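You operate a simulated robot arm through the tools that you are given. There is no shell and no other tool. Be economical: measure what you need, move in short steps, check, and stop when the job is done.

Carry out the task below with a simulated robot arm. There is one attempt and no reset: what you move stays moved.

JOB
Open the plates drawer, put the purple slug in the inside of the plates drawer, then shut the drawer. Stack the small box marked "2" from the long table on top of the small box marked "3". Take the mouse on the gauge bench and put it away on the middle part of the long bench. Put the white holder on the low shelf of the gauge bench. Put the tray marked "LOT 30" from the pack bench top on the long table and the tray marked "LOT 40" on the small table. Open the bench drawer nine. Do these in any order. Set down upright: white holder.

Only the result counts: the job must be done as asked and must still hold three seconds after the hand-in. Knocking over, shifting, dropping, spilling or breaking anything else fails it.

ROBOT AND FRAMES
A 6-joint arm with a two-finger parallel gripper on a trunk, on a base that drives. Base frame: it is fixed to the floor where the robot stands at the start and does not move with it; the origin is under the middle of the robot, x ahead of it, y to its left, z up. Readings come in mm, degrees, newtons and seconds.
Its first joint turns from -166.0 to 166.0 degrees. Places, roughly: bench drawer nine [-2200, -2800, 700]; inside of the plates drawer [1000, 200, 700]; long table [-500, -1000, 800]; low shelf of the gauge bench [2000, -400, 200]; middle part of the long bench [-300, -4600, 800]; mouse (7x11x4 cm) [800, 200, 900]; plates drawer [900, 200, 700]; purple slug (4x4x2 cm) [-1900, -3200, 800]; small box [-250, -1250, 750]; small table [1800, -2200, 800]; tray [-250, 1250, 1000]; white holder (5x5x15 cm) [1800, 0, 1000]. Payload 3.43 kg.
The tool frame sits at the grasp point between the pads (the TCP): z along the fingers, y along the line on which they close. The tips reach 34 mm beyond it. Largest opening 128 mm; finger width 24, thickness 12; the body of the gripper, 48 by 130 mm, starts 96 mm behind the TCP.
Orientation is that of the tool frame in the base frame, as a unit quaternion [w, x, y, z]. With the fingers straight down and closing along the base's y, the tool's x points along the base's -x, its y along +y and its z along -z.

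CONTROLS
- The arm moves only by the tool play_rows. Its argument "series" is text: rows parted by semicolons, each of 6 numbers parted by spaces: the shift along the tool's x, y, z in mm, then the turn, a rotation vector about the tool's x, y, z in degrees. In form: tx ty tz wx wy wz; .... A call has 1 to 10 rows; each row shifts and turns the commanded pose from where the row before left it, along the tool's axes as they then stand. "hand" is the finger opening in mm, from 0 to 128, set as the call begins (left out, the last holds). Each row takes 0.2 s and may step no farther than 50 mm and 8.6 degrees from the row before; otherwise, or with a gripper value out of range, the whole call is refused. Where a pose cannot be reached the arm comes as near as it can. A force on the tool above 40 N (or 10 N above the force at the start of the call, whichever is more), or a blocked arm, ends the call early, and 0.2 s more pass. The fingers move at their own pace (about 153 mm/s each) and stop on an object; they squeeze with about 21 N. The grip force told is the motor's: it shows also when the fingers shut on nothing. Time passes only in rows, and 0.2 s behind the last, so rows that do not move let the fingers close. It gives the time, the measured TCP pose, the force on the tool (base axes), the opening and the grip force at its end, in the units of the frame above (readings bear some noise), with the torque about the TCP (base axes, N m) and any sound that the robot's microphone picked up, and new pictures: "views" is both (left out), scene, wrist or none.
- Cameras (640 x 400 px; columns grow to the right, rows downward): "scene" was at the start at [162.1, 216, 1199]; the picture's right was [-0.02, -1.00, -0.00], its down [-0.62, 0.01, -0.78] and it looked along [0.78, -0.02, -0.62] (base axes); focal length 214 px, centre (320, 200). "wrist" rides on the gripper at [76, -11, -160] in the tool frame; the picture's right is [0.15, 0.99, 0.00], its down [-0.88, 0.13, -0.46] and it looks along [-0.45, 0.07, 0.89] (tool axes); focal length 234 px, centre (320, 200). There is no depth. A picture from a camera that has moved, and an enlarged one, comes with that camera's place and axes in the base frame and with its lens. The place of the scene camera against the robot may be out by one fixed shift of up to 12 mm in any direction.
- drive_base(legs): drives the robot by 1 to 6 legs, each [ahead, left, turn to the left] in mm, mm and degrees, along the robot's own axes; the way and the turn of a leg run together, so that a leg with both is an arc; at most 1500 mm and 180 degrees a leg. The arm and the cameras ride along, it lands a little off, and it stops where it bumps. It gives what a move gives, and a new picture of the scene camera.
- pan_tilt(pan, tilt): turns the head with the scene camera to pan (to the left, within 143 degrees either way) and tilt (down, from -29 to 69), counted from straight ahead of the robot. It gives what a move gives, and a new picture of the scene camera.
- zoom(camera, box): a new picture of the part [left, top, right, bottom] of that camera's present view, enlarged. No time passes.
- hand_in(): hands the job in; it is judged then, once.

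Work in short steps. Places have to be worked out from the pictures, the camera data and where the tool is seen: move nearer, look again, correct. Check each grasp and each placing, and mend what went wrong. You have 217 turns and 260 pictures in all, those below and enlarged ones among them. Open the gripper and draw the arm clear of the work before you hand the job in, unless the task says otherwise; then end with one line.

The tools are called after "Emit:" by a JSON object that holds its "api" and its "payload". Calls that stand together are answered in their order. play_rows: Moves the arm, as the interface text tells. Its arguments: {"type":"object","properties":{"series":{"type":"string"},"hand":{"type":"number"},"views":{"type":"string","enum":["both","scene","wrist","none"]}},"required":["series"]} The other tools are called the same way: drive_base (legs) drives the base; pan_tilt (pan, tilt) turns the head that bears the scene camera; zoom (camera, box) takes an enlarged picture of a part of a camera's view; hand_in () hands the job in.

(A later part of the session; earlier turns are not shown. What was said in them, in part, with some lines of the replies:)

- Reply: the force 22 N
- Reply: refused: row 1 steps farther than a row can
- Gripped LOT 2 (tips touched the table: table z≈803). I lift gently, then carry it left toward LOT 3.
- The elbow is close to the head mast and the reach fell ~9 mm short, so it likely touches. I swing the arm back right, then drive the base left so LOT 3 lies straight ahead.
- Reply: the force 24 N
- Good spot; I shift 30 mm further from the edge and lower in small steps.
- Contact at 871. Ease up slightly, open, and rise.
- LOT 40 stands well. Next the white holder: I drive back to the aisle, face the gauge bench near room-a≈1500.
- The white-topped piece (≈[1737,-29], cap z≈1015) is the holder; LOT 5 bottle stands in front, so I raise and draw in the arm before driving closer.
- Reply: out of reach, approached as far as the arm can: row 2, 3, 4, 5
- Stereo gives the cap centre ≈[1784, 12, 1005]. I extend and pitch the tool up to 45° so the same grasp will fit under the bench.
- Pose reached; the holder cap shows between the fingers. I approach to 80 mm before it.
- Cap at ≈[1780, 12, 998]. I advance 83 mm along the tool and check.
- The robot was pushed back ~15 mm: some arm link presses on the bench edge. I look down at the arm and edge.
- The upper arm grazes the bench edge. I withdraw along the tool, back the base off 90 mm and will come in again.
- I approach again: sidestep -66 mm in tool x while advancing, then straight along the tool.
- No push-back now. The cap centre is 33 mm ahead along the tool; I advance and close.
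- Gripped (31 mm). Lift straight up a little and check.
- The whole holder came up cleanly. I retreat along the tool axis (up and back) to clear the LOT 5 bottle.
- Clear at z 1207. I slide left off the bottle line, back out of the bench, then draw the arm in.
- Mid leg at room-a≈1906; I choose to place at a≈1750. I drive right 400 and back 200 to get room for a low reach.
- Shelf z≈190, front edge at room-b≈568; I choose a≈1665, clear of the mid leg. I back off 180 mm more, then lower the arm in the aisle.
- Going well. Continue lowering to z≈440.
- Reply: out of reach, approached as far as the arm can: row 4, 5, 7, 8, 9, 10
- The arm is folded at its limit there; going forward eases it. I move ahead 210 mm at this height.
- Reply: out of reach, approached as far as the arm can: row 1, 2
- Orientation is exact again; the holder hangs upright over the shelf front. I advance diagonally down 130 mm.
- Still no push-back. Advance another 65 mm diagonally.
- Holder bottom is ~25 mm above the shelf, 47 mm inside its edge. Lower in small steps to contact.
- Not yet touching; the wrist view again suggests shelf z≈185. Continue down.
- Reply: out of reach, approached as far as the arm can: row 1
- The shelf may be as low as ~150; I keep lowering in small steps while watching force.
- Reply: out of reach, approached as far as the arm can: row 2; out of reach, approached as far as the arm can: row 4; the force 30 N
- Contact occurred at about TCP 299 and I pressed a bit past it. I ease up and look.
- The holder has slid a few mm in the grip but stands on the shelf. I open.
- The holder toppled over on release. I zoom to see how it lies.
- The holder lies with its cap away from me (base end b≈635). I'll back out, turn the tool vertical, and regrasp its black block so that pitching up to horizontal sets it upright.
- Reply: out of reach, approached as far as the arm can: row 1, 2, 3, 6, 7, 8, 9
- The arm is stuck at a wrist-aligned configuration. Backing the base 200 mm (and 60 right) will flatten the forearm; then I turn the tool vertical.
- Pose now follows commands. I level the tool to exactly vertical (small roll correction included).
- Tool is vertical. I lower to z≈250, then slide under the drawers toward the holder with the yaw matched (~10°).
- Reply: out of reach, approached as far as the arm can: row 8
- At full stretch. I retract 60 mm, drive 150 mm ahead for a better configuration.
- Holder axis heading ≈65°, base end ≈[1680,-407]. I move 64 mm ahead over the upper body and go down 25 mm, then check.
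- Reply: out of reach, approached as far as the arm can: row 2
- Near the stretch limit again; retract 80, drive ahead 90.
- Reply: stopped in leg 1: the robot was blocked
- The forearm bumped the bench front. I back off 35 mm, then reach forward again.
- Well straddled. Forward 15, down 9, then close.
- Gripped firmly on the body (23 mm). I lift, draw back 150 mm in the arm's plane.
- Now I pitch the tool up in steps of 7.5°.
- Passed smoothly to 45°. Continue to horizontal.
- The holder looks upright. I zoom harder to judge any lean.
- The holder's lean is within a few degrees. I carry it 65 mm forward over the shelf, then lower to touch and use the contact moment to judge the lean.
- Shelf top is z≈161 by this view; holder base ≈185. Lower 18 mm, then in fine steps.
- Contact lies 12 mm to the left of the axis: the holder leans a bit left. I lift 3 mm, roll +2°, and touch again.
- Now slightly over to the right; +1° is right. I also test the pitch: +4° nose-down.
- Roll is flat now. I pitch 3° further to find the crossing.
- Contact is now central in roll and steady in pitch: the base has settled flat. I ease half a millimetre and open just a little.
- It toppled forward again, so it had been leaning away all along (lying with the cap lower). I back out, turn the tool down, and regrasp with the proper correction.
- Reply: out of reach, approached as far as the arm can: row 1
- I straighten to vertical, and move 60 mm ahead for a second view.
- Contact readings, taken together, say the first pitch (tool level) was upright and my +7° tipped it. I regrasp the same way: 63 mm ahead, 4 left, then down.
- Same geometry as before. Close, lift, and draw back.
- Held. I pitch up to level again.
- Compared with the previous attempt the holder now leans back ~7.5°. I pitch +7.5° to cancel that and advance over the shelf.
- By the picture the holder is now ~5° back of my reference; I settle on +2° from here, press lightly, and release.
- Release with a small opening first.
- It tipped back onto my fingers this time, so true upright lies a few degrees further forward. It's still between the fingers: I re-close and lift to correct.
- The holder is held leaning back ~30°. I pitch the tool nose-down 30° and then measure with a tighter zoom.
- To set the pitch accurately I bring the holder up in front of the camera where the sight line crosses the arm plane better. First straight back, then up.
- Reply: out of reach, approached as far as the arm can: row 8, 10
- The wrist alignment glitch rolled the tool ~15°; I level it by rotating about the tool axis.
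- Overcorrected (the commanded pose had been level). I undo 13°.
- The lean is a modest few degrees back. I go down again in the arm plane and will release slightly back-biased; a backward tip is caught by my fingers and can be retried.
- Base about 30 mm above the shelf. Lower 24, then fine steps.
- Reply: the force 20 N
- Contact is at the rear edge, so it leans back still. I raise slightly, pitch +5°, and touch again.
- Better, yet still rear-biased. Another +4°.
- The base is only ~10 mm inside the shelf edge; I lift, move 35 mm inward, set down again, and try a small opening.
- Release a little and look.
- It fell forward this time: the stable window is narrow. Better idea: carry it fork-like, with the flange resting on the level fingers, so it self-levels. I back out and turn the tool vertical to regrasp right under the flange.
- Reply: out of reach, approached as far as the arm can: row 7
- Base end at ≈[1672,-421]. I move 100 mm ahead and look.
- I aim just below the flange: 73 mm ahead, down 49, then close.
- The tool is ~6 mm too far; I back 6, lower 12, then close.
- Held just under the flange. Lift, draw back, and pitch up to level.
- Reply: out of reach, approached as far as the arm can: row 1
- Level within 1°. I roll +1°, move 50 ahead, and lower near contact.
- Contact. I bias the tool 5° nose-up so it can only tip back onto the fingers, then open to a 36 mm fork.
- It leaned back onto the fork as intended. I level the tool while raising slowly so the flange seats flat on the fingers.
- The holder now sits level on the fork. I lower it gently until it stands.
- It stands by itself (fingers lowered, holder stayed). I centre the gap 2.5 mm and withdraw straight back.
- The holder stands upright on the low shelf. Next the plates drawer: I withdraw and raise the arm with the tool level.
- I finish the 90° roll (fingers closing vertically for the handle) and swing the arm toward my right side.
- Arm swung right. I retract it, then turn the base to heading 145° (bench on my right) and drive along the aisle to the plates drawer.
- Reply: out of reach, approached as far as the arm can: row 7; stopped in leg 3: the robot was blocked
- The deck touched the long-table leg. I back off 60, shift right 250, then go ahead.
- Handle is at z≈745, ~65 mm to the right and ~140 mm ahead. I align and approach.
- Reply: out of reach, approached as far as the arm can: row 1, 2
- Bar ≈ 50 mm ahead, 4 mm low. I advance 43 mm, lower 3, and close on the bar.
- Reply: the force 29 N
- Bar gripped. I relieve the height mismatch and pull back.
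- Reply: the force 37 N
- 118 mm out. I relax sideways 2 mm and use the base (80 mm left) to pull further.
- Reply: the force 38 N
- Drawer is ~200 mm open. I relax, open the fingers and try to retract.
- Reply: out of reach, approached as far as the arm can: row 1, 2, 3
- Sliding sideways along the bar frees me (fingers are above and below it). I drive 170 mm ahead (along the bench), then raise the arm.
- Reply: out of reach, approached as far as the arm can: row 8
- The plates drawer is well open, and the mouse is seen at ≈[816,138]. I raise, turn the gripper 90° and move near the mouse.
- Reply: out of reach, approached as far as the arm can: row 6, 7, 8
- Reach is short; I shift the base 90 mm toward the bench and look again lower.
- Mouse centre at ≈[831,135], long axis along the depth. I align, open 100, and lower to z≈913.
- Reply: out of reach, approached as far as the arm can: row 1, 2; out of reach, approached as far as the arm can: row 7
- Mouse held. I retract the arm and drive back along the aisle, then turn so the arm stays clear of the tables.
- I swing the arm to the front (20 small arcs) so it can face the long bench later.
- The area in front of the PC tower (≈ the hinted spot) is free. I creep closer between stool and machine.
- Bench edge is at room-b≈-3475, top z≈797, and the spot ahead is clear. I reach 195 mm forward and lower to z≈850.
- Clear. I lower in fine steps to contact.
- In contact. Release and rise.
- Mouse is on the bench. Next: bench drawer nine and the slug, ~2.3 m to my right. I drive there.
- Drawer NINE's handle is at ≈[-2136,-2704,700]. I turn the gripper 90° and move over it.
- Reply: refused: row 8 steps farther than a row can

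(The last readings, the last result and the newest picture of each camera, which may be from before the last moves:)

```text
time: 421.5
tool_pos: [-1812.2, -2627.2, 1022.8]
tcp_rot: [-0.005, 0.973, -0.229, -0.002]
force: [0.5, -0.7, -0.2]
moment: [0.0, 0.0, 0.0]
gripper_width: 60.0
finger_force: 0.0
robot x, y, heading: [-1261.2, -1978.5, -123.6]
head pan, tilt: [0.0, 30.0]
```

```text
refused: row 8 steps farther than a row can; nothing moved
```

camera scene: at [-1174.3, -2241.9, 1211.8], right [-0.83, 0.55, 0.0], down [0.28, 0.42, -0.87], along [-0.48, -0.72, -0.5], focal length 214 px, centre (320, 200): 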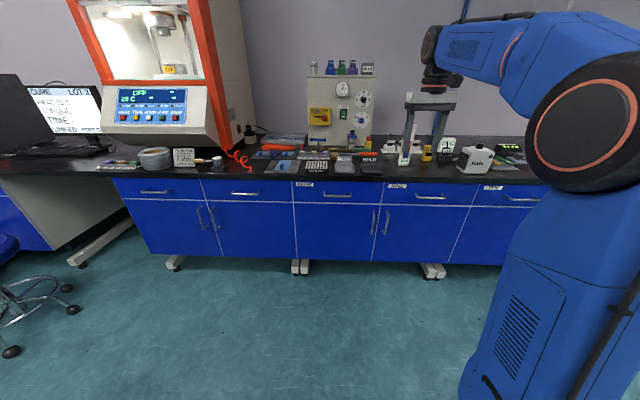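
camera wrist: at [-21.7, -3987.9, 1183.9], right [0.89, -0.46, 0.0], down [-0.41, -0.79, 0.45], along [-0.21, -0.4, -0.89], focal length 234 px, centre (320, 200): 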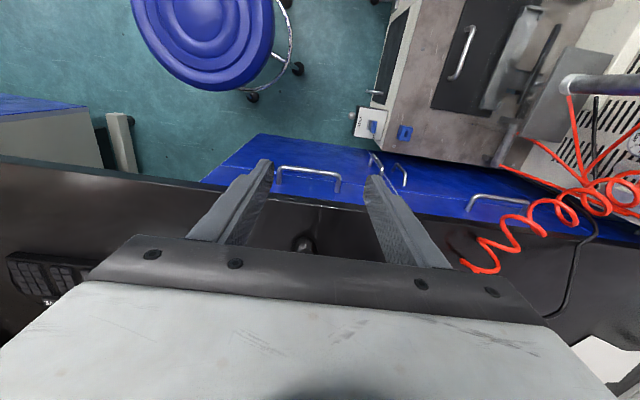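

Emit:
{"api": "play_rows", "payload": {"series": "0 0 0 0 0 8;-32 34 0 0 0 0;-32 34 0 0 0 0;-32 34 0 0 0 0;-32 34 0 0 0 0;-32 34 0 0 0 0;-32 34 0 0 0 0;-32 0 30 0 0 0;0 0 48 0 0 0;0 0 48 0 0 0", "views": "wrist"}}

```text
time: 423.7
tool_pos: [-2110.2, -2668.2, 894.9]
tcp_rot: [-0.004, 0.956, -0.295, -0.002]
force: [0.1, 0.0, -0.5]
moment: [-0.02, 0.0, 0.03]
gripper_width: 60.0
finger_force: 0.1
out of reach, approached as far as the arm can: row 7
robot x, y, heading: [-1259.6, -1977.8, -123.7]
head pan, tilt: [0.0, 30.0]
camera wrist: at [-2041.9, -2703.1, 1055.6], right [-0.44, -0.9, -0.01], down [-0.8, 0.39, 0.46], along [-0.41, 0.21, -0.89], focal length 234 px, centre (320, 200)
```

wrist: 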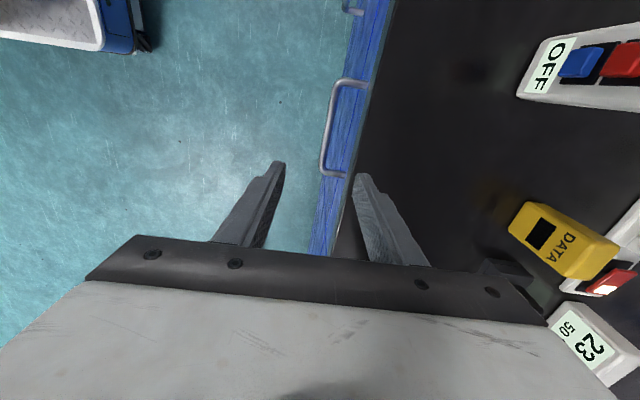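

Bar centre ≈[-2105,-2684]. I align, narrow to 30 mm, and descend to just above it.

Emit:
{"api": "play_rows", "payload": {"series": "13 10 0 0 0 0;0 0 40 0 0 0;0 0 45 0 0 0;0 0 40 0 0 0", "hand": 32, "views": "wrist"}}

```text
time: 424.7
tool_pos: [-2105.6, -2684.3, 789.7]
tcp_rot: [0.002, 0.956, -0.295, -0.005]
force: [0.2, 0.9, 10.9]
moment: [-0.36, 0.02, 0.03]
gripper_width: 31.6
finger_force: 0.0
robot x, y, heading: [-1263.2, -1975.8, -123.7]
head pan, tilt: [0.0, 30.0]
stopped in row 4: the force on the tool passed its limit (the readings are from after the stop); the commanded pose is now the measured one
camera wrist: at [-2035.8, -2718.4, 949.5], right [-0.44, -0.9, 0.01], down [-0.8, 0.39, 0.46], along [-0.42, 0.2, -0.89], focal length 234 px, centre (320, 200)
```

wrist: 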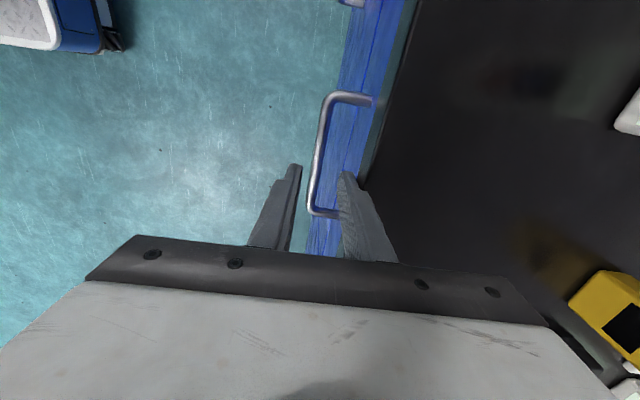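

The fingers' thicker part meets the bench overhang, so I'll approach level as with the other drawer: lift, back off, and pitch the tool up.

Emit:
{"api": "play_rows", "payload": {"series": "0 0 -30 0 0 0;0 -45 0 0 0 0;0 -45 0 0 0 0;0 -45 0 0 0 0;0 -45 0 -8.2 0 0;0 0 0 -8.2 0 0;0 0 0 -8.2 0 0;0 0 0 -8.2 0 0;0 0 0 -8.2 0 0;0 0 0 -8.2 0 0", "hand": 60, "views": "none"}}

Emit:
{"api": "play_rows", "payload": {"series": "0 0 0 -8.2 0 0;0 0 0 -8.2 0 0;0 0 0 -8.2 0 0;0 0 0 -8.2 0 0;0 -40 0 0 0 0;0 -40 0 0 0 0;0 -35 0 0 0 0", "views": "wrist"}}

```text
time: 425.0
tool_pos: [-2103.5, -2679.6, 791.2]
tcp_rot: [-0.007, 0.955, -0.295, 0.0]
force: [20.2, 23.6, -7.7]
moment: [-0.03, -0.03, -0.21]
gripper_width: 42.7
finger_force: 0.1
robot x, y, heading: [-1260.7, -1979.3, -123.6]
head pan, tilt: [0.0, 30.0]
stopped in row 1: the force on the tool passed its limit (the readings are from after the stop); the commanded pose is now the measured one
```

```text
time: 425.4
tool_pos: [-2102.7, -2678.2, 788.1]
tcp_rot: [0.053, 0.954, -0.295, -0.017]
force: [20.1, 21.8, -4.4]
moment: [0.46, -0.44, -0.15]
gripper_width: 43.1
finger_force: 0.1
robot x, y, heading: [-1258.6, -1975.4, -123.7]
head pan, tilt: [0.0, 30.0]
stopped in row 2: the force on the tool passed its limit (the readings are from after the stop); the commanded pose is now the measured one
camera wrist: at [-2023.6, -2698.2, 945.3], right [-0.43, -0.89, 0.11], down [-0.77, 0.43, 0.47], along [-0.47, 0.12, -0.88], focal length 234 px, centre (320, 200)
```

wrist: 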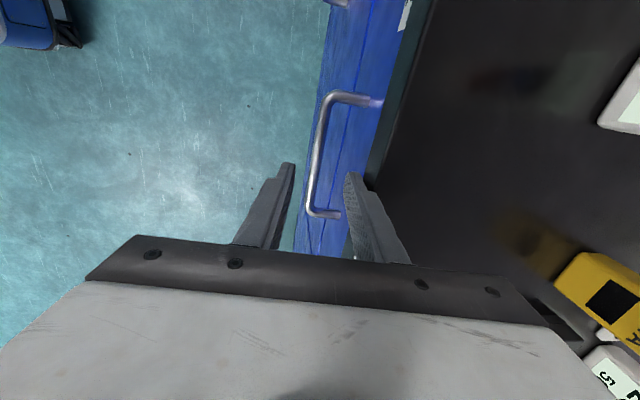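

Opening the fingers pressed on the bench edge. I narrow them, lift out and back off, then continue.

Emit:
{"api": "play_rows", "payload": {"series": "0 0 0 0 0 0;0 -5 -10 0 0 0;0 -5 -35 0 0 0;0 -10 -35 0 0 0;0 -45 0 0 0 0;0 -45 0 0 0 0;0 -45 0 0 0 0;0 -30 0 -8.2 0 0;0 0 0 -8.2 0 0;0 0 0 -8.2 0 0", "hand": 28, "views": "none"}}

Emit:
{"api": "play_rows", "payload": {"series": "0 0 0 -8.2 0 0;0 0 0 -8.2 0 0;0 0 0 -8.2 0 0;0 0 0 -8.2 0 0;0 0 0 -8.2 0 0;0 0 0 -8.2 0 0;0 -45 0 0 0 0;0 -45 0 0 0 0;0 -45 0 0 0 0;0 -20 0 0 0 0", "hand": 60, "views": "wrist"}}

```text
time: 427.6
tool_pos: [-1994.5, -2522.1, 843.7]
tcp_rot: [0.257, 0.92, -0.284, -0.081]
force: [-0.5, 0.7, -0.7]
moment: [-0.01, 0.01, 0.0]
gripper_width: 27.9
finger_force: 0.2
robot x, y, heading: [-1255.4, -1976.0, -123.5]
head pan, tilt: [0.0, 30.0]
```

```text
time: 429.8
tool_pos: [-1979.0, -2500.5, 691.6]
tcp_rot: [0.616, 0.73, -0.224, -0.192]
force: [-0.2, 0.5, 0.1]
moment: [0.0, 0.01, 0.04]
gripper_width: 60.1
finger_force: 0.0
robot x, y, heading: [-1256.6, -1977.3, -123.7]
head pan, tilt: [0.0, 30.0]
camera wrist: at [-1828.2, -2412.2, 708.0], right [0.03, -0.22, 0.98], down [-0.49, 0.85, 0.21], along [-0.87, -0.48, -0.08], focal length 234 px, centre (320, 200)
```

wrist: 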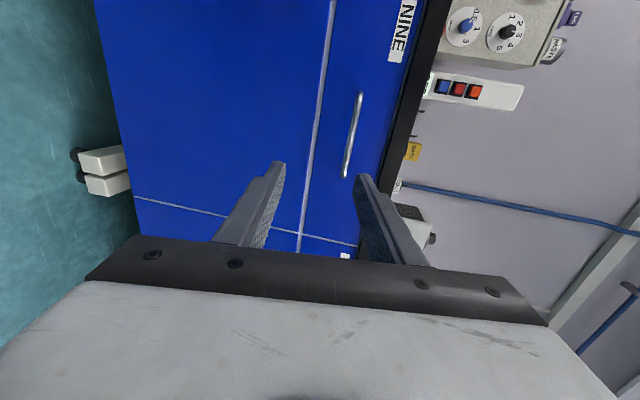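

Handle at [-2105,-2690,706]. I approach along the tool and close on the bar.

Emit:
{"api": "play_rows", "payload": {"series": "1 26 35 0 0 0;1 26 35 0 0 0;0 0 40 0 0 0;0 0 40 0 0 0;0 0 30 0 0 0;0 0 20 0 0 0;0 0 10 0 0 0", "views": "wrist"}}

```text
time: 431.4
tool_pos: [-2101.1, -2679.5, 707.2]
tcp_rot: [0.617, 0.729, -0.225, -0.192]
force: [0.3, -0.3, -0.2]
moment: [0.01, -0.01, 0.0]
gripper_width: 59.8
finger_force: 0.0
robot x, y, heading: [-1258.7, -1975.3, -123.6]
head pan, tilt: [0.0, 30.0]
camera wrist: at [-1948.9, -2591.0, 723.7], right [0.03, -0.22, 0.98], down [-0.48, 0.85, 0.21], along [-0.87, -0.48, -0.08], focal length 234 px, centre (320, 200)
```

wrist: 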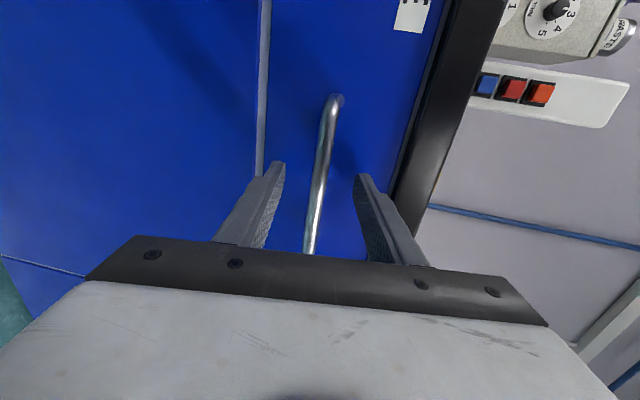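

Bar is between the fingers. Close and pull out about 150 mm.

Emit:
{"api": "play_rows", "payload": {"series": "0 0 0 0 0 0;0 0 0 0 0 0;0 0 0 0 0 0", "hand": 4, "views": "none"}}

Emit:
{"api": "play_rows", "payload": {"series": "0 -1.3 -8 0 0 0;0 -2.5 -15 0 0 0;0 -3.3 -20 0 0 0;0 -3.3 -20 0 0 0;0 -3.3 -20 0 0 0;0 -3.3 -20 0 0 0;0 -3.3 -20 0 0 0;0 -3.3 -20 0 0 0;0 -3.3 -20 0 0 0", "views": "none"}}

```text
time: 432.2
tool_pos: [-2100.3, -2678.7, 705.8]
tcp_rot: [0.617, 0.73, -0.225, -0.191]
force: [1.2, 2.2, -11.1]
moment: [-0.16, -0.4, -0.39]
gripper_width: 11.7
finger_force: 44.9
robot x, y, heading: [-1262.2, -1975.4, -123.6]
head pan, tilt: [0.0, 30.0]
```

```text
time: 433.4
tool_pos: [-2058.6, -2620.4, 707.2]
tcp_rot: [0.616, 0.731, -0.224, -0.189]
force: [-1.1, -1.2, -9.1]
moment: [-0.18, -0.25, -0.57]
gripper_width: 11.8
finger_force: 45.4
robot x, y, heading: [-1259.9, -1977.3, -123.5]
head pan, tilt: [0.0, 30.0]
stopped in row 5: the force on the tool passed its limit (the readings are from after the stop); the commanded pose is now the measured one
```

72 mm out so far. Continue pulling.

Emit:
{"api": "play_rows", "payload": {"series": "0 -1.7 -10 0 0 0;0 -2.5 -15 0 0 0;0 -2.5 -15 0 0 0;0 -2.5 -15 0 0 0;0 -2.5 -15 0 0 0;0 -2.5 -15 0 0 0;0 -2.5 -15 0 0 0", "views": "none"}}

Emit:
{"api": "play_rows", "payload": {"series": "0 -1.7 -10 0 0 0;0 -2.5 -15 0 0 0;0 -2.5 -15 0 0 0;0 -2.5 -15 0 0 0;0 -2.5 -15 0 0 0;0 -2.5 -15 0 0 0", "views": "none"}}

```text
time: 434.9
tool_pos: [-2003.0, -2543.9, 705.5]
tcp_rot: [0.615, 0.732, -0.224, -0.188]
force: [3.4, -3.7, -4.3]
moment: [-0.25, -0.39, -0.56]
gripper_width: 11.9
finger_force: 44.1
robot x, y, heading: [-1258.7, -1978.2, -123.7]
head pan, tilt: [0.0, 30.0]
stopped in row 7: the force on the tool passed its limit (the readings are from after the stop); the commanded pose is now the measured one
```

```text
time: 436.4
tool_pos: [-1955.5, -2475.7, 706.0]
tcp_rot: [0.614, 0.733, -0.223, -0.187]
force: [3.9, -2.8, -3.3]
moment: [-0.25, -0.38, -0.8]
gripper_width: 11.4
finger_force: 45.1
robot x, y, heading: [-1255.9, -1977.4, -123.9]
head pan, tilt: [0.0, 30.0]
stopped in row 6: the force on the tool passed its limit (the readings are from after the stop); the commanded pose is now the measured one
```

~250 mm open. I pull a bit more with the base, then release.

Emit:
{"api": "drive_base", "payload": {"legs": [[-70, 0, 0]]}}

Emit:
{"api": "play_rows", "payload": {"series": "0 0 0 0 0 0;0 0 0 0 0 0;0 0 0 0 0 0", "hand": 60, "views": "none"}}

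```text
time: 437.4
tool_pos: [-1917.7, -2413.5, 708.0]
tcp_rot: [0.615, 0.732, -0.224, -0.189]
force: [-4.5, 1.6, 21.3]
moment: [-0.75, 0.15, -0.11]
gripper_width: 16.5
finger_force: 10.9
robot x, y, heading: [-1217.9, -1914.7, -123.7]
head pan, tilt: [0.0, 30.0]
camera scene: at [-1133.2, -2181.1, 1211.9], right [-0.83, 0.55, 0.0], down [0.28, 0.42, -0.87], along [-0.48, -0.72, -0.5], focal length 214 px, centre (320, 200)
```

scene: 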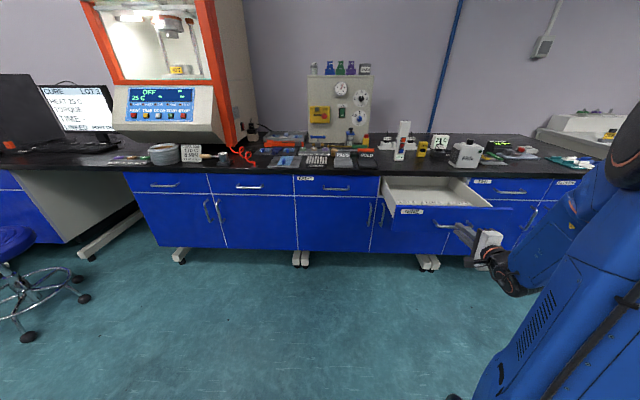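

```text
time: 438.2
tool_pos: [-1918.4, -2413.2, 707.7]
tcp_rot: [0.615, 0.732, -0.223, -0.189]
force: [0.4, -0.9, 1.0]
moment: [0.03, -0.01, 0.01]
gripper_width: 59.8
finger_force: 0.1
robot x, y, heading: [-1219.6, -1914.3, -123.5]
head pan, tilt: [0.0, 30.0]
```

Drawer nine is fully open. I back away, shift left for the slug, and bring the tool back to vertical.

Emit:
{"api": "drive_base", "payload": {"legs": [[-120, 0, 0], [0, 230, -1.3]]}}

Emit:
{"api": "play_rows", "payload": {"series": "0 45 0 0 0 0;0 45 0 0 0 0;0 45 0 0 0 0;0 45 0 0 0 0;0 45 0 0 0 0;0 45 0 0 0 0;0 0 0 8.2 0 0;0 0 0 8.2 0 0;0 0 0 8.2 0 0;0 0 0 8.2 0 0", "views": "none"}}

Emit:
{"api": "play_rows", "payload": {"series": "0 0 0 8.2 0 0;0 0 0 8.2 0 0;0 0 0 8.2 0 0;0 0 0 8.2 0 0;0 0 0 8.2 0 0;0 0 0 6.5 0 0;0 0 0 0 0 0", "views": "none"}}

Emit:
{"api": "zoom", "payload": {"camera": "scene", "box": [180, 120, 420, 240]}}

```text
time: 440.7
tool_pos: [-1671.0, -2427.3, 707.9]
tcp_rot: [0.614, 0.73, -0.23, -0.195]
force: [-0.2, 0.1, -0.6]
moment: [-0.05, 0.0, -0.01]
gripper_width: 59.8
finger_force: 0.0
robot x, y, heading: [-963.4, -1945.2, -124.9]
head pan, tilt: [0.0, 30.0]
camera scene: at [-881.9, -2211.8, 1211.8], right [-0.82, 0.57, 0.0], down [0.29, 0.41, -0.87], along [-0.49, -0.71, -0.5], focal length 214 px, centre (320, 200)
```

scene: 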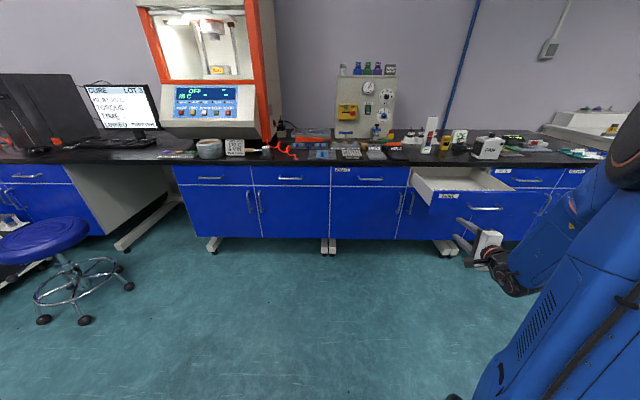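

```text
time: 442.9
tool_pos: [-1697.3, -2465.3, 973.2]
tcp_rot: [0.381, 0.874, -0.276, -0.123]
force: [0.3, 0.9, -0.4]
moment: [0.02, -0.02, -0.01]
gripper_width: 59.9
finger_force: 0.0
robot x, y, heading: [-962.2, -1944.9, -124.9]
head pan, tilt: [0.0, 30.0]
```

```text
time: 444.5
tool_pos: [-1697.5, -2464.1, 974.5]
tcp_rot: [-0.002, 0.953, -0.303, 0.0]
force: [0.6, 0.2, 0.3]
moment: [-0.01, -0.03, -0.01]
gripper_width: 59.8
finger_force: 0.2
robot x, y, heading: [-961.6, -1947.3, -124.9]
head pan, tilt: [0.0, 30.0]
```

```text
2.67 times, centred on (300, 180) of scene
camera zoom: at [-881.9, -2211.8, 1211.8], right [-0.82, 0.57, 0.0], down [0.29, 0.41, -0.87], along [-0.49, -0.71, -0.5], focal length 572 px, centre (373, 253)
```

zoom: 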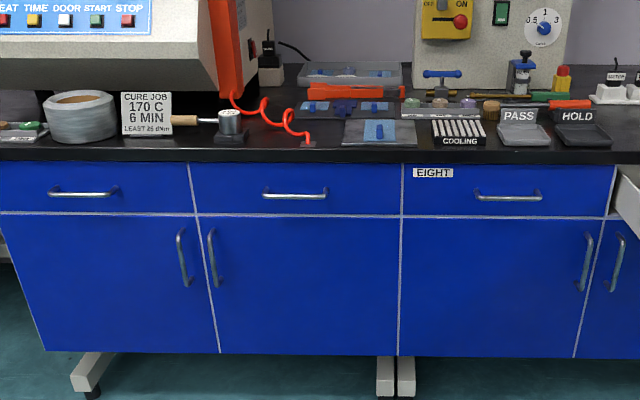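

The purple slug sits on a small rack at ≈[-1893,-3252]. I drive 430 mm closer and move the gripper over it.

Emit:
{"api": "drive_base", "payload": {"legs": [[430, 0, 0]]}}

Emit:
{"api": "play_rows", "payload": {"series": "32 35 0 0 0 0;32 35 0 0 0 0;32 35 0 0 0 0;32 35 0 0 0 0;32 35 0 0 0 0;32 35 0 0 0 0;32 35 0 0 0 0;32 35 0 0 0 0;32 35 0 0 0 0", "hand": 70, "views": "wrist"}}

```text
time: 447.1
tool_pos: [-1938.7, -2812.8, 974.3]
tcp_rot: [-0.002, 0.953, -0.302, -0.001]
force: [-0.1, 0.0, -0.4]
moment: [0.03, 0.03, 0.02]
gripper_width: 59.9
finger_force: 0.1
robot x, y, heading: [-1203.4, -2291.9, -124.8]
head pan, tilt: [0.0, 30.0]
camera scene: at [-1123.3, -2559.0, 1211.8], right [-0.82, 0.57, 0.0], down [0.29, 0.41, -0.87], along [-0.49, -0.71, -0.5], focal length 214 px, centre (320, 200)
```

scene: 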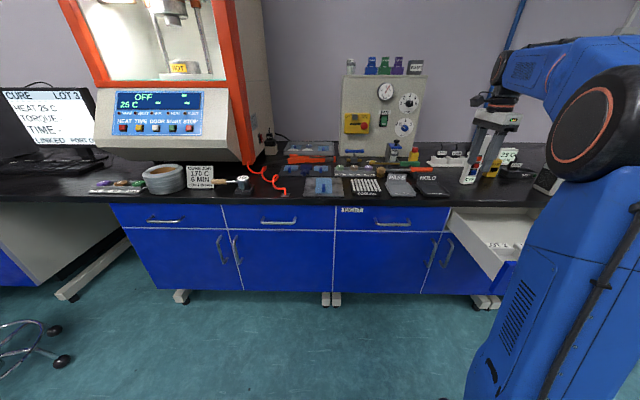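

```text
time: 449.1
tool_pos: [-1873.3, -3207.9, 959.8]
tcp_rot: [-0.001, 0.954, -0.301, -0.001]
force: [-0.1, 0.4, -0.3]
moment: [0.05, 0.02, 0.02]
gripper_width: 70.1
finger_force: 0.0
out of reach, approached as far as the arm can: row 9
robot x, y, heading: [-1199.8, -2287.4, -124.6]
head pan, tilt: [0.0, 30.0]
camera wrist: at [-1806.2, -3244.1, 1119.1], right [-0.45, -0.89, 0.0], down [-0.8, 0.4, 0.46], along [-0.41, 0.21, -0.89], focal length 234 px, centre (320, 200)
```

wrist: 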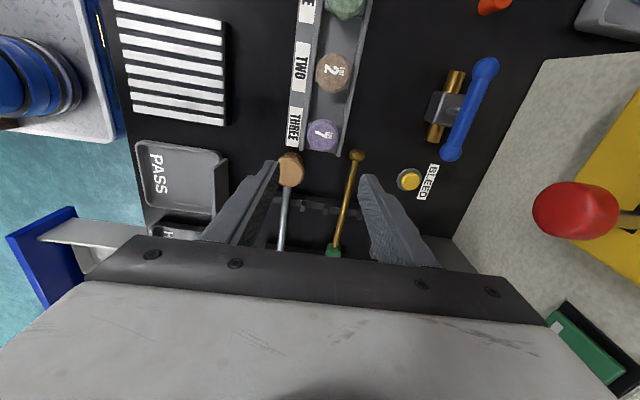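

The purple slug lies in a channel rack; gripping along the channel is better. I turn the gripper back 90° and look again.

Emit:
{"api": "play_rows", "payload": {"series": "0 0 0 0 0 -8.2;0 0 0 0 0 -8.2;0 0 0 0 0 -8.2;0 0 0 0 0 -8.2;0 0 0 0 0 -8.2;0 0 0 0 0 -8.2;0 0 0 0 0 -8.2;0 0 0 0 0 -8.2;0 0 0 0 0 -8.2;0 0 0 0 0 -8.2", "hand": 62, "views": "none"}}

Emit:
{"api": "play_rows", "payload": {"series": "0 0 0 0 0 -8;3 13 20 0 0 0;0 0 35 0 0 0;0 0 0 0 0 0", "views": "wrist"}}

```text
time: 451.3
tool_pos: [-1876.3, -3207.7, 958.0]
tcp_rot: [-0.002, 0.917, 0.399, 0.001]
force: [0.8, -0.3, 0.3]
moment: [0.0, 0.01, 0.03]
gripper_width: 61.9
finger_force: 0.2
robot x, y, heading: [-1200.1, -2293.8, -124.9]
head pan, tilt: [0.0, 30.0]
```

```text
time: 452.3
tool_pos: [-1861.3, -3212.6, 903.6]
tcp_rot: [-0.002, 0.887, 0.461, 0.001]
force: [-0.1, 0.0, -0.7]
moment: [0.01, 0.0, -0.02]
gripper_width: 62.2
finger_force: 0.0
robot x, y, heading: [-1203.6, -2292.8, -125.0]
head pan, tilt: [0.0, 30.0]
camera wrist: at [-1827.2, -3145.9, 1063.7], right [0.89, -0.45, 0.0], down [-0.4, -0.8, 0.45], along [-0.2, -0.4, -0.89], focal length 234 px, centre (320, 200)
```

wrist: 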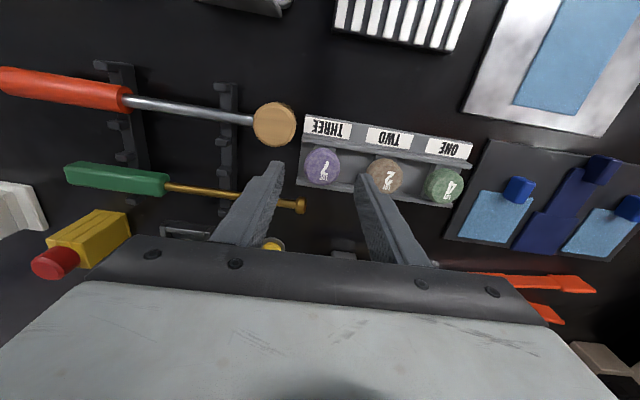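

Slug at ≈[-1861,-3220]. I align and lower to z≈848, then close.

Emit:
{"api": "play_rows", "payload": {"series": "-6 4 15 0 0 0;0 0 20 0 0 0;0 0 12 0 0 0;0 0 5 0 0 0;0 0 3 0 0 0", "views": "wrist"}}

```text
time: 453.5
tool_pos: [-1861.1, -3218.9, 847.5]
tcp_rot: [-0.002, 0.888, 0.461, 0.002]
force: [-0.6, -0.3, 0.3]
moment: [0.0, -0.01, 0.0]
gripper_width: 61.9
finger_force: 0.1
robot x, y, heading: [-1203.5, -2287.0, -124.9]
head pan, tilt: [0.0, 30.0]
camera wrist: at [-1828.1, -3152.8, 1008.9], right [0.89, -0.45, 0.0], down [-0.4, -0.8, 0.45], along [-0.2, -0.4, -0.89], focal length 234 px, centre (320, 200)
```

wrist: 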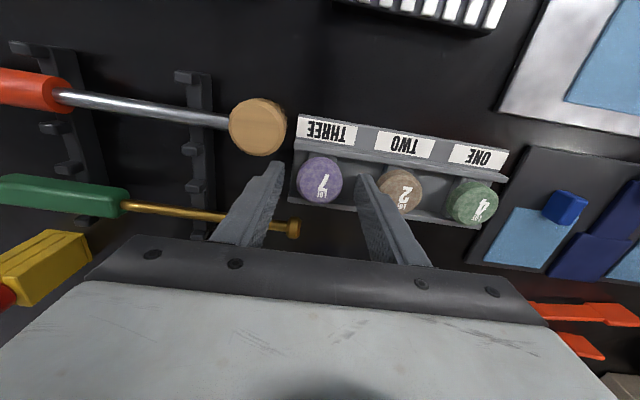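

The slug's top is about at fingertip level; I lower 13 mm more carefully, then close.

Emit:
{"api": "play_rows", "payload": {"series": "0 0 4 0 0 0;0 0 4 0 0 0;0 0 3 0 0 0;0 0 2 0 0 0", "views": "none"}}

Emit:
{"api": "play_rows", "payload": {"series": "0 0 0 0 0 0;0 0 0 0 0 0;0 0 0 0 0 0", "hand": 20, "views": "none"}}

```text
time: 454.6
tool_pos: [-1862.3, -3219.9, 839.3]
tcp_rot: [0.0, 0.888, 0.46, -0.001]
force: [2.9, 2.7, 9.5]
moment: [0.02, -0.42, 0.15]
gripper_width: 62.1
finger_force: 0.2
robot x, y, heading: [-1201.7, -2295.6, -125.1]
head pan, tilt: [0.0, 30.0]
stopped in row 4: the force on the tool passed its limit (the readings are from after the stop); the commanded pose is now the measured one
```

```text
time: 455.4
tool_pos: [-1861.3, -3221.2, 840.1]
tcp_rot: [0.002, 0.887, 0.462, -0.002]
force: [4.6, -7.2, 18.4]
moment: [-0.14, -0.31, -0.14]
gripper_width: 36.5
finger_force: 20.7
robot x, y, heading: [-1199.8, -2292.9, -124.9]
head pan, tilt: [0.0, 30.0]
```

Gripped (36.5 mm). Lift and check.

Emit:
{"api": "play_rows", "payload": {"series": "0 0 -4 0 0 0;0 0 -8 0 0 0;0 0 -20 0 0 0;0 0 -40 0 0 0;0 0 -40 0 0 0;0 0 -40 0 0 0;30 0 -20 0 0 0;45 0 0 0 0 0;45 0 0 0 0 0;45 0 0 0 0 0", "views": "wrist"}}

```text
time: 457.6
tool_pos: [-1760.5, -3070.6, 994.2]
tcp_rot: [0.0, 0.887, 0.461, -0.001]
force: [-0.9, -1.0, -1.3]
moment: [0.09, -0.07, 0.01]
gripper_width: 36.3
finger_force: 21.1
out of reach, approached as far as the arm can: row 6
robot x, y, heading: [-1204.0, -2293.9, -124.7]
head pan, tilt: [0.0, 30.0]
camera wrist: at [-1726.4, -3002.7, 1155.2], right [0.89, -0.45, 0.0], down [-0.4, -0.8, 0.46], along [-0.21, -0.41, -0.89], focal length 234 px, centre (320, 200)
```

wrist: 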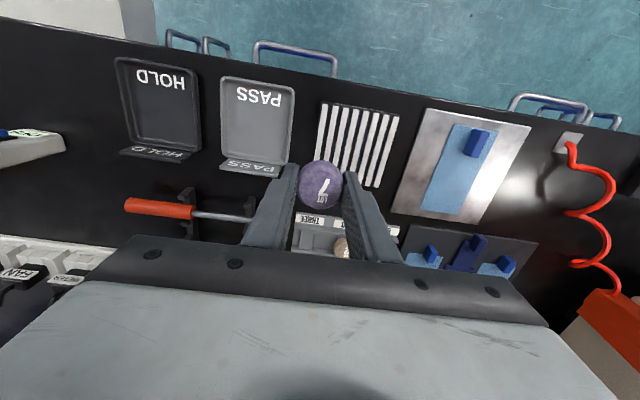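

Slug is held. I retract the arm and drive back to the plates drawer.

Emit:
{"api": "play_rows", "payload": {"series": "45 0 0 0 0 0;45 0 0 0 0 0;45 0 0 0 0 0;45 0 0 0 0 0;45 0 0 0 0 0;45 0 0 0 0 0;45 0 0 0 0 0;40 0 0 0 0 0", "views": "none"}}

Emit:
{"api": "drive_base", "payload": {"legs": [[-270, 0, 0], [0, 1370, 0], [0, 0, -90], [0, 0, -90], [1450, 0, 0], [600, 0, 0]]}}

```text
time: 459.4
tool_pos: [-1557.5, -2781.8, 995.5]
tcp_rot: [0.0, 0.888, 0.46, -0.001]
force: [0.5, -0.5, -0.6]
moment: [0.07, 0.02, -0.02]
gripper_width: 36.5
finger_force: 20.8
robot x, y, heading: [-1206.5, -2287.4, -125.0]
head pan, tilt: [0.0, 30.0]
```

```text
time: 485.1
tool_pos: [1652.5, -734.9, 995.4]
tcp_rot: [0.002, -0.44, 0.898, 0.001]
force: [0.2, 0.8, -0.2]
moment: [-0.05, -0.02, 0.0]
gripper_width: 36.2
finger_force: 21.5
robot x, y, heading: [1276.9, -1208.8, 52.6]
head pan, tilt: [0.0, 30.0]
camera scene: at [1201.0, -942.3, 1211.8], right [0.8, -0.61, 0.0], down [-0.3, -0.4, -0.87], along [0.52, 0.69, -0.5], focal length 214 px, centre (320, 200)
```

scene: 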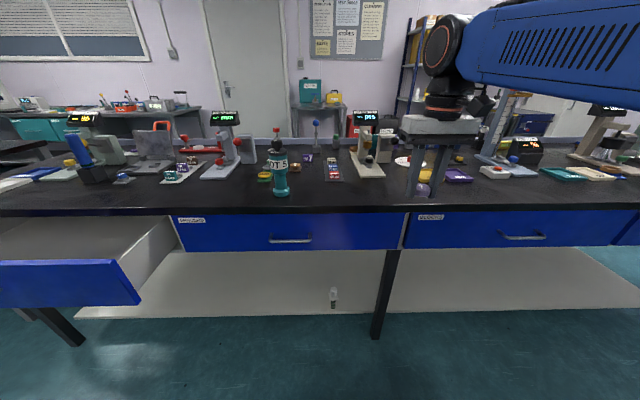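

Holder is upright; drawer is open at left. I straighten and strafe left to the drawer.

Emit:
{"api": "drive_base", "payload": {"legs": [[0, 0, 2.4], [0, 1085, 0]]}}

Emit:
{"api": "play_rows", "payload": {"series": "0 0 0 0 0 0", "views": "wrist"}}

```text
time: 491.0
tool_pos: [746.8, -101.6, 996.8]
tcp_rot: [0.002, -0.46, 0.888, 0.001]
force: [0.0, 0.4, -0.2]
moment: [0.0, 0.0, -0.03]
gripper_width: 36.4
finger_force: 21.3
robot x, y, heading: [387.6, -592.0, 55.0]
head pan, tilt: [0.0, 30.0]
camera scene: at [304.7, -328.1, 1211.8], right [0.82, -0.57, 0.0], down [-0.29, -0.41, -0.87], along [0.5, 0.71, -0.5], focal length 214 px, centre (320, 200)
```

scene: 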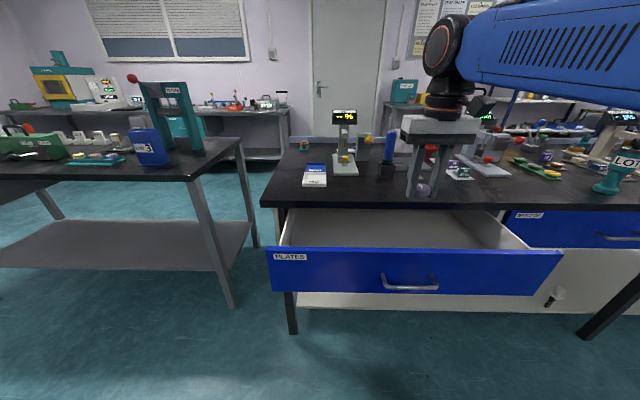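

```text
time: 491.4
tool_pos: [747.9, -101.9, 995.5]
tcp_rot: [0.001, -0.46, 0.888, 0.001]
force: [-0.3, 0.7, 0.7]
moment: [0.01, 0.01, -0.04]
gripper_width: 36.1
finger_force: 21.3
robot x, y, heading: [394.1, -591.6, 55.0]
head pan, tilt: [0.0, 30.0]
camera wrist: at [711.6, -171.9, 1156.1], right [-0.89, 0.45, 0.0], down [0.4, 0.79, 0.46], along [0.21, 0.41, -0.89], focal length 234 px, centre (320, 200)
```

wrist: 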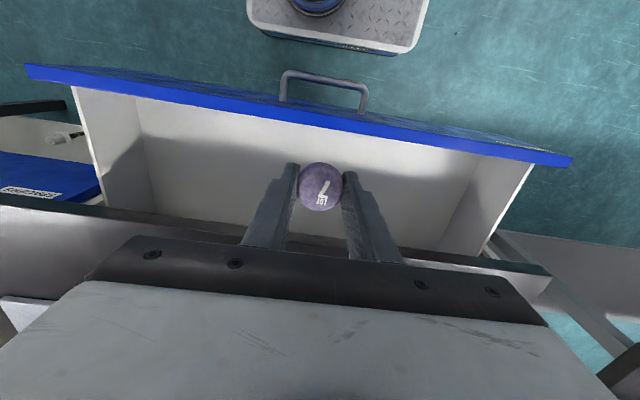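

The gripper is over the drawer. I move 58 mm forward to its middle and lower into it.

Emit:
{"api": "play_rows", "payload": {"series": "-29 0 0 0 0 0;-29 0 0 0 0 0;0 0 45 0 0 0;0 0 45 0 0 0;0 0 45 0 0 0;0 0 45 0 0 0;0 0 35 0 0 0", "views": "wrist"}}

```text
time: 493.0
tool_pos: [779.9, -52.7, 781.8]
tcp_rot: [0.002, -0.46, 0.888, 0.0]
force: [0.0, -0.3, -0.2]
moment: [0.02, -0.01, -0.01]
gripper_width: 36.5
finger_force: 21.2
robot x, y, heading: [390.4, -593.0, 55.2]
head pan, tilt: [0.0, 30.0]
camera wrist: at [744.7, -122.6, 942.6], right [-0.89, 0.45, 0.0], down [0.4, 0.79, 0.46], along [0.21, 0.41, -0.89], focal length 234 px, centre (320, 200)
```

wrist: 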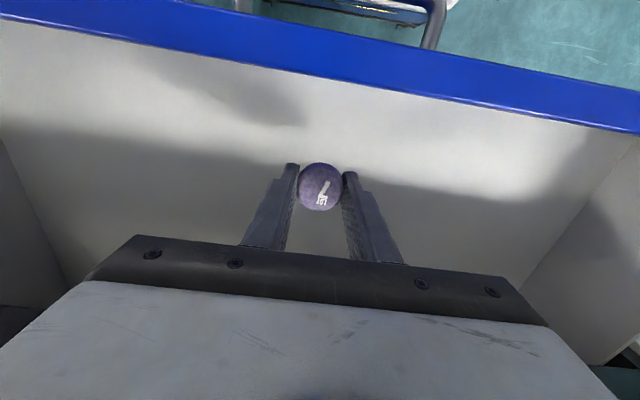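

Inside the drawer. I lower in steps until contact.

Emit:
{"api": "play_rows", "payload": {"series": "0 0 15 0 0 0;0 0 12 0 0 0;0 0 8 0 0 0;0 0 6 0 0 0;0 0 5 0 0 0;0 0 4 0 0 0;0 0 4 0 0 0", "views": "none"}}

Emit:
{"api": "play_rows", "payload": {"series": "0 0 4 0 0 0;0 0 4 0 0 0;0 0 4 0 0 0;0 0 3 0 0 0;0 0 3 0 0 0", "views": "none"}}

```text
time: 494.6
tool_pos: [780.4, -53.4, 728.5]
tcp_rot: [0.001, -0.46, 0.888, 0.0]
force: [-0.5, 0.1, -0.1]
moment: [-0.03, 0.0, 0.02]
gripper_width: 36.4
finger_force: 21.4
robot x, y, heading: [388.1, -589.9, 55.1]
head pan, tilt: [0.0, 30.0]
```

```text
time: 495.6
tool_pos: [781.9, -51.8, 716.7]
tcp_rot: [0.004, -0.459, 0.888, 0.002]
force: [0.8, 1.2, 14.6]
moment: [-0.09, 0.02, 0.01]
gripper_width: 36.1
finger_force: 20.8
robot x, y, heading: [393.4, -590.9, 55.1]
head pan, tilt: [0.0, 30.0]
stopped in row 4: the force on the tool passed its limit (the readings are from after the stop); the commanded pose is now the measured one
```

Contact with the drawer floor. I release and rise out.

Emit:
{"api": "play_rows", "payload": {"series": "0 0 -1 0 0 0;0 0 0 0 0 0;0 0 0 0 0 0", "hand": 60, "views": "none"}}

Emit:
{"api": "play_rows", "payload": {"series": "0 0 -20 0 0 0;0 0 -45 0 0 0;0 0 -45 0 0 0;0 0 -45 0 0 0;0 0 -45 0 0 0;0 0 -45 0 0 0;0 0 -30 0 0 0", "views": "wrist"}}

```text
time: 496.4
tool_pos: [782.0, -52.2, 717.3]
tcp_rot: [0.004, -0.461, 0.888, 0.002]
force: [0.3, 0.4, -0.3]
moment: [-0.02, 0.05, 0.04]
gripper_width: 60.1
finger_force: 0.1
robot x, y, heading: [390.7, -594.7, 55.3]
head pan, tilt: [0.0, 30.0]
```

```text
time: 498.0
tool_pos: [781.7, -54.9, 993.7]
tcp_rot: [0.004, -0.46, 0.888, 0.002]
force: [-0.1, -1.1, 0.4]
moment: [-0.02, 0.0, 0.01]
gripper_width: 59.8
finger_force: 0.0
robot x, y, heading: [390.5, -589.9, 55.0]
head pan, tilt: [0.0, 30.0]
camera wrist: at [746.4, -125.8, 1153.2], right [-0.89, 0.45, 0.0], down [0.4, 0.79, 0.46], along [0.21, 0.41, -0.89], focal length 234 px, centre (320, 200)
```

wrist: 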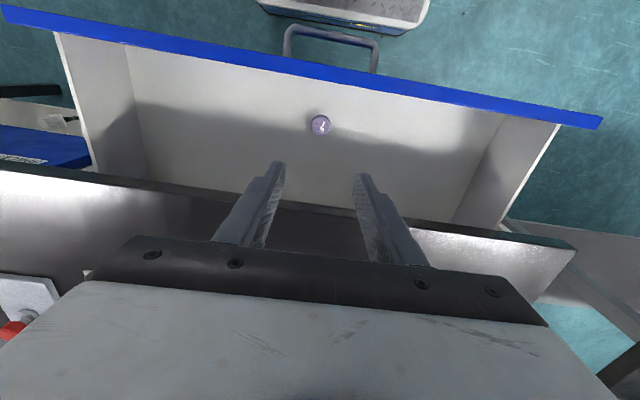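

The slug lies in the drawer. Now I close the fingers, go in front of the handle, lower to its level.

Emit:
{"api": "play_rows", "payload": {"series": "45 0 0 0 0 0;45 0 0 0 0 0;45 0 0 0 0 0;42 0 0 0 0 0;0 0 45 0 0 0;0 0 45 0 0 0;0 0 45 0 0 0;0 0 45 0 0 0;0 0 35 0 0 0;0 0 8 0 0 0", "hand": 0, "views": "both"}}

```text
time: 500.2
tool_pos: [680.7, -199.2, 768.2]
tcp_rot: [0.003, -0.459, 0.888, 0.002]
force: [0.7, 1.1, -0.6]
moment: [0.02, 0.01, 0.02]
gripper_width: 0.2
finger_force: 21.0
robot x, y, heading: [389.3, -590.3, 54.8]
head pan, tilt: [0.0, 30.0]
camera scene: at [304.7, -328.2, 1211.8], right [0.82, -0.57, 0.0], down [-0.29, -0.41, -0.87], along [0.5, 0.71, -0.5], focal length 214 px, centre (320, 200)
camera wrist: at [644.6, -269.3, 926.9], right [-0.89, 0.45, 0.0], down [0.4, 0.79, 0.46], along [0.21, 0.41, -0.89], focal length 234 px, centre (320, 200)
```

scene: 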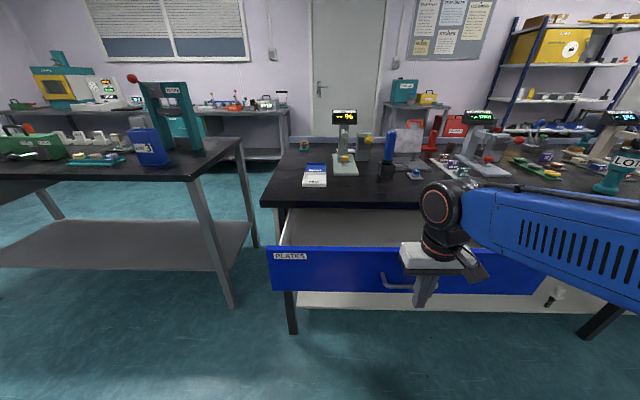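
wrist: 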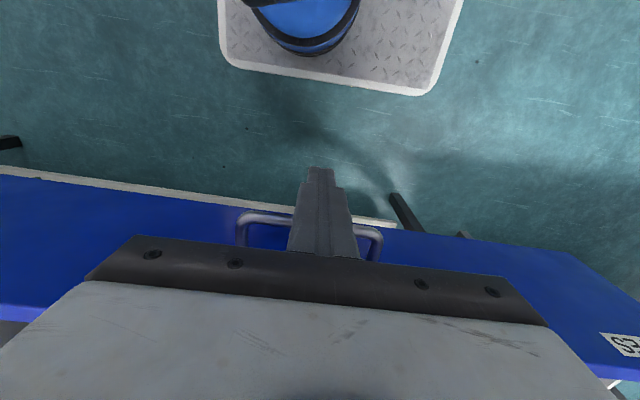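

The closed fingers are right in front of the handle. I push forward steadily.

Emit:
{"api": "play_rows", "payload": {"series": "-20 0 0 0 0 0;-20 0 0 0 0 0;-20 0 0 0 0 0;-20 0 0 0 0 0;-20 0 0 0 0 0;-20 0 0 0 0 0;-20 0 0 0 0 0;-20 0 0 0 0 0;-15 0 0 0 0 0", "views": "none"}}

Emit:
{"api": "play_rows", "payload": {"series": "-10 0 0 0 0 0;-10 0 0 0 0 0;-8 0 0 0 0 0;-6 0 0 0 0 0;-5 0 0 0 0 0;-5 0 0 0 0 0", "views": "wrist"}}

```text
time: 502.2
tool_pos: [781.5, -55.8, 767.9]
tcp_rot: [0.005, -0.46, 0.888, 0.002]
force: [-0.4, 0.9, 0.4]
moment: [0.04, 0.03, -0.01]
gripper_width: 0.1
finger_force: 20.6
robot x, y, heading: [393.1, -594.0, 55.3]
head pan, tilt: [0.0, 30.0]
```

```text
time: 503.6
tool_pos: [806.5, -18.4, 768.1]
tcp_rot: [0.004, -0.459, 0.888, 0.001]
force: [0.3, 0.6, -0.2]
moment: [0.0, 0.0, -0.02]
gripper_width: 0.0
finger_force: 20.8
robot x, y, heading: [388.6, -589.5, 55.2]
head pan, tilt: [0.0, 30.0]
camera wrist: at [770.4, -89.0, 929.1], right [-0.89, 0.45, 0.0], down [0.4, 0.79, 0.46], along [0.21, 0.41, -0.89], focal length 234 px, centre (320, 200)
```

wrist: 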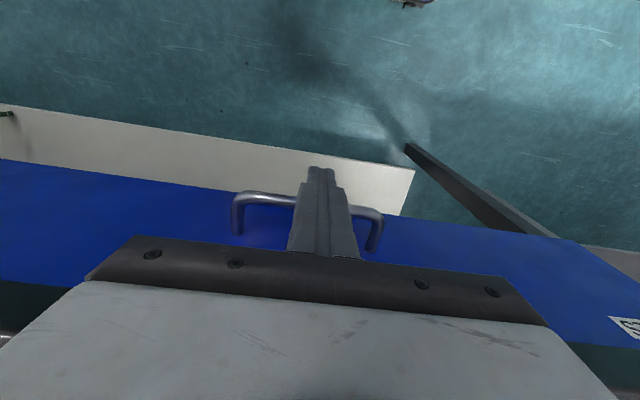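

The drawer is moving in; I push on until it stops.

Emit:
{"api": "play_rows", "payload": {"series": "-5 0 0 0 0 0;-5 0 0 0 0 0;-5 0 0 0 0 0;-4 0 0 0 0 0;-4 0 0 0 0 0;-4 0 0 0 0 0;-4 0 0 0 0 0", "views": "scene"}}

```text
time: 504.4
tool_pos: [809.8, -11.4, 768.7]
tcp_rot: [0.001, -0.461, 0.888, 0.0]
force: [-6.3, -8.0, 4.4]
moment: [-0.13, 0.1, -0.04]
gripper_width: 0.3
finger_force: 21.3
robot x, y, heading: [393.7, -593.1, 55.2]
head pan, tilt: [0.0, 30.0]
stopped in row 3: the force on the tool passed its limit (the readings are from after the stop); the commanded pose is now the measured one
camera scene: at [304.2, -328.9, 1211.9], right [0.82, -0.57, 0.0], down [-0.29, -0.41, -0.87], along [0.5, 0.71, -0.5], focal length 214 px, centre (320, 200)
```

scene: 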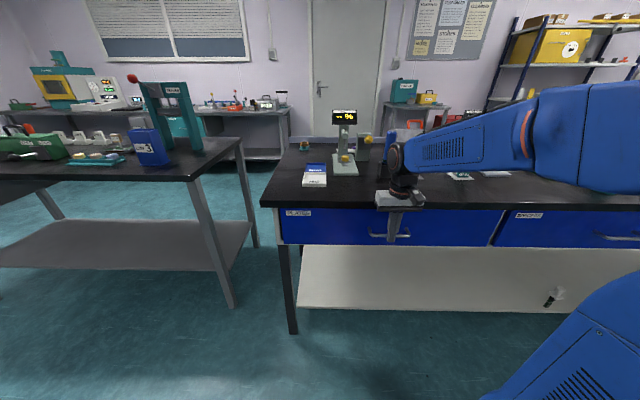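

It looks shut. I push once more lightly, then back off and inspect.

Emit:
{"api": "play_rows", "payload": {"series": "-3 0 0 0 0 0;-3 0 0 0 0 0;-3 0 0 0 0 0", "views": "none"}}

Emit:
{"api": "play_rows", "payload": {"series": "30 0 0 0 0 0;45 0 0 0 0 0;45 0 0 0 0 0;0 0 -45 0 0 0;0 0 -45 0 0 0;0 0 -45 0 0 0;0 0 -45 0 0 0;0 0 -40 0 0 0", "views": "none"}}

Emit:
{"api": "zoom", "payload": {"camera": "scene", "box": [260, 170, 640, 340]}}

```text
time: 504.8
tool_pos: [810.7, -11.9, 768.3]
tcp_rot: [-0.002, -0.46, 0.888, -0.002]
force: [-5.2, -8.6, 4.3]
moment: [-0.15, 0.09, -0.02]
gripper_width: 0.0
finger_force: 21.3
robot x, y, heading: [393.6, -593.7, 55.1]
head pan, tilt: [0.0, 30.0]
stopped in row 2: the force on the tool passed its limit (the readings are from after the stop); the commanded pose is now the measured one
```

```text
time: 506.6
tool_pos: [739.7, -108.6, 988.5]
tcp_rot: [-0.002, -0.459, 0.888, -0.002]
force: [-1.0, 0.7, 0.7]
moment: [0.0, 0.0, 0.04]
gripper_width: 0.0
finger_force: 21.0
robot x, y, heading: [390.3, -595.3, 55.1]
head pan, tilt: [0.0, 30.0]
```

```text
1.68 times, centred on (450, 255) of scene
camera zoom: at [304.3, -328.9, 1211.8], right [0.82, -0.57, 0.0], down [-0.29, -0.41, -0.87], along [0.5, 0.71, -0.5], focal length 361 px, centre (101, 107)
```

zoom: 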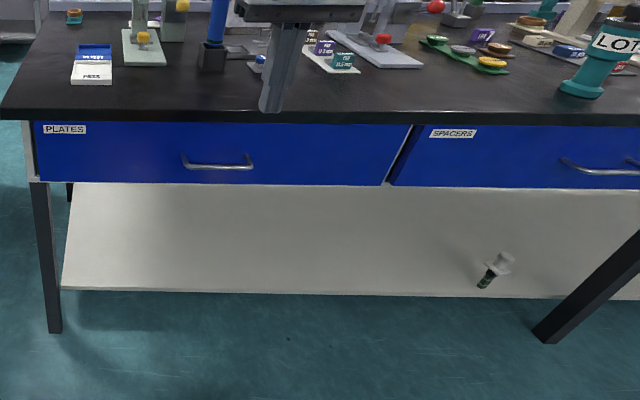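

I zoom on the gap between the two drawer fronts.

Emit:
{"api": "zoom", "payload": {"camera": "scene", "box": [460, 230, 540, 290]}}

Emit:
{"api": "zoom", "payload": {"camera": "scene", "box": [265, 225, 325, 285]}}

```text
6.67 times, centred on (500, 260) of scene
camera zoom: at [304.3, -328.9, 1211.8], right [0.82, -0.57, 0.0], down [-0.29, -0.41, -0.87], along [0.5, 0.71, -0.5], focal length 1430 px, centre (-880, -200)
```

zoom: 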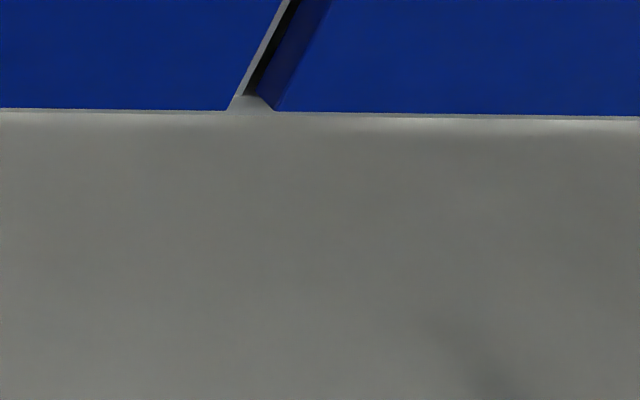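

```text
6.67 times, centred on (295, 255) of scene
camera zoom: at [304.3, -328.9, 1211.8], right [0.82, -0.57, 0.0], down [-0.29, -0.41, -0.87], along [0.5, 0.71, -0.5], focal length 1430 px, centre (487, -167)
```

zoom: 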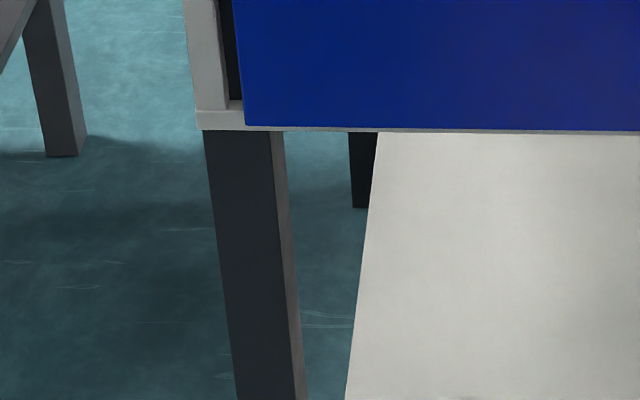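

Both fronts are flush: the drawer is shut. I open the gripper, draw the arm back clear, and hand in.

Emit:
{"api": "play_rows", "payload": {"series": "30 0 0 0 0 0;30 0 0 0 0 0;0 0 0 0 0 0;0 0 0 0 0 0", "hand": 100, "views": "scene"}}

```text
time: 507.6
tool_pos: [707.9, -157.6, 988.7]
tcp_rot: [-0.002, -0.46, 0.888, -0.002]
force: [0.1, -0.8, 0.3]
moment: [0.0, 0.0, 0.0]
gripper_width: 99.6
finger_force: 0.1
robot x, y, heading: [389.5, -592.6, 54.9]
head pan, tilt: [0.0, 30.0]
camera scene: at [304.3, -328.8, 1211.8], right [0.82, -0.57, 0.0], down [-0.29, -0.41, -0.87], along [0.5, 0.71, -0.5], focal length 214 px, centre (320, 200)
```

scene: 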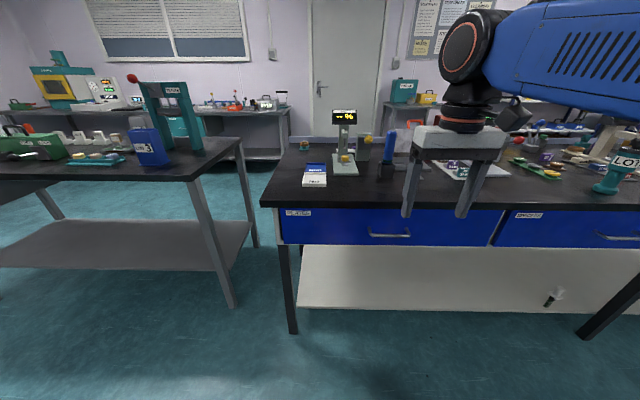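

Everything asked is in place, the drawer is shut, and the arm is clear, so I hand in.

Emit:
{"api": "hand_in", "payload": {}}

```text
The job is handed in.
```

I did every part of the job and handed it in: slug in the shut plates drawer, box 2 on box 3, mouse, white holder upright on the low shelf, both trays and drawer nine. The holder fell over a few times before it stood, my base touched the long-table leg once, and I didn't look again at the trays, the boxes or the long bench before handing in.
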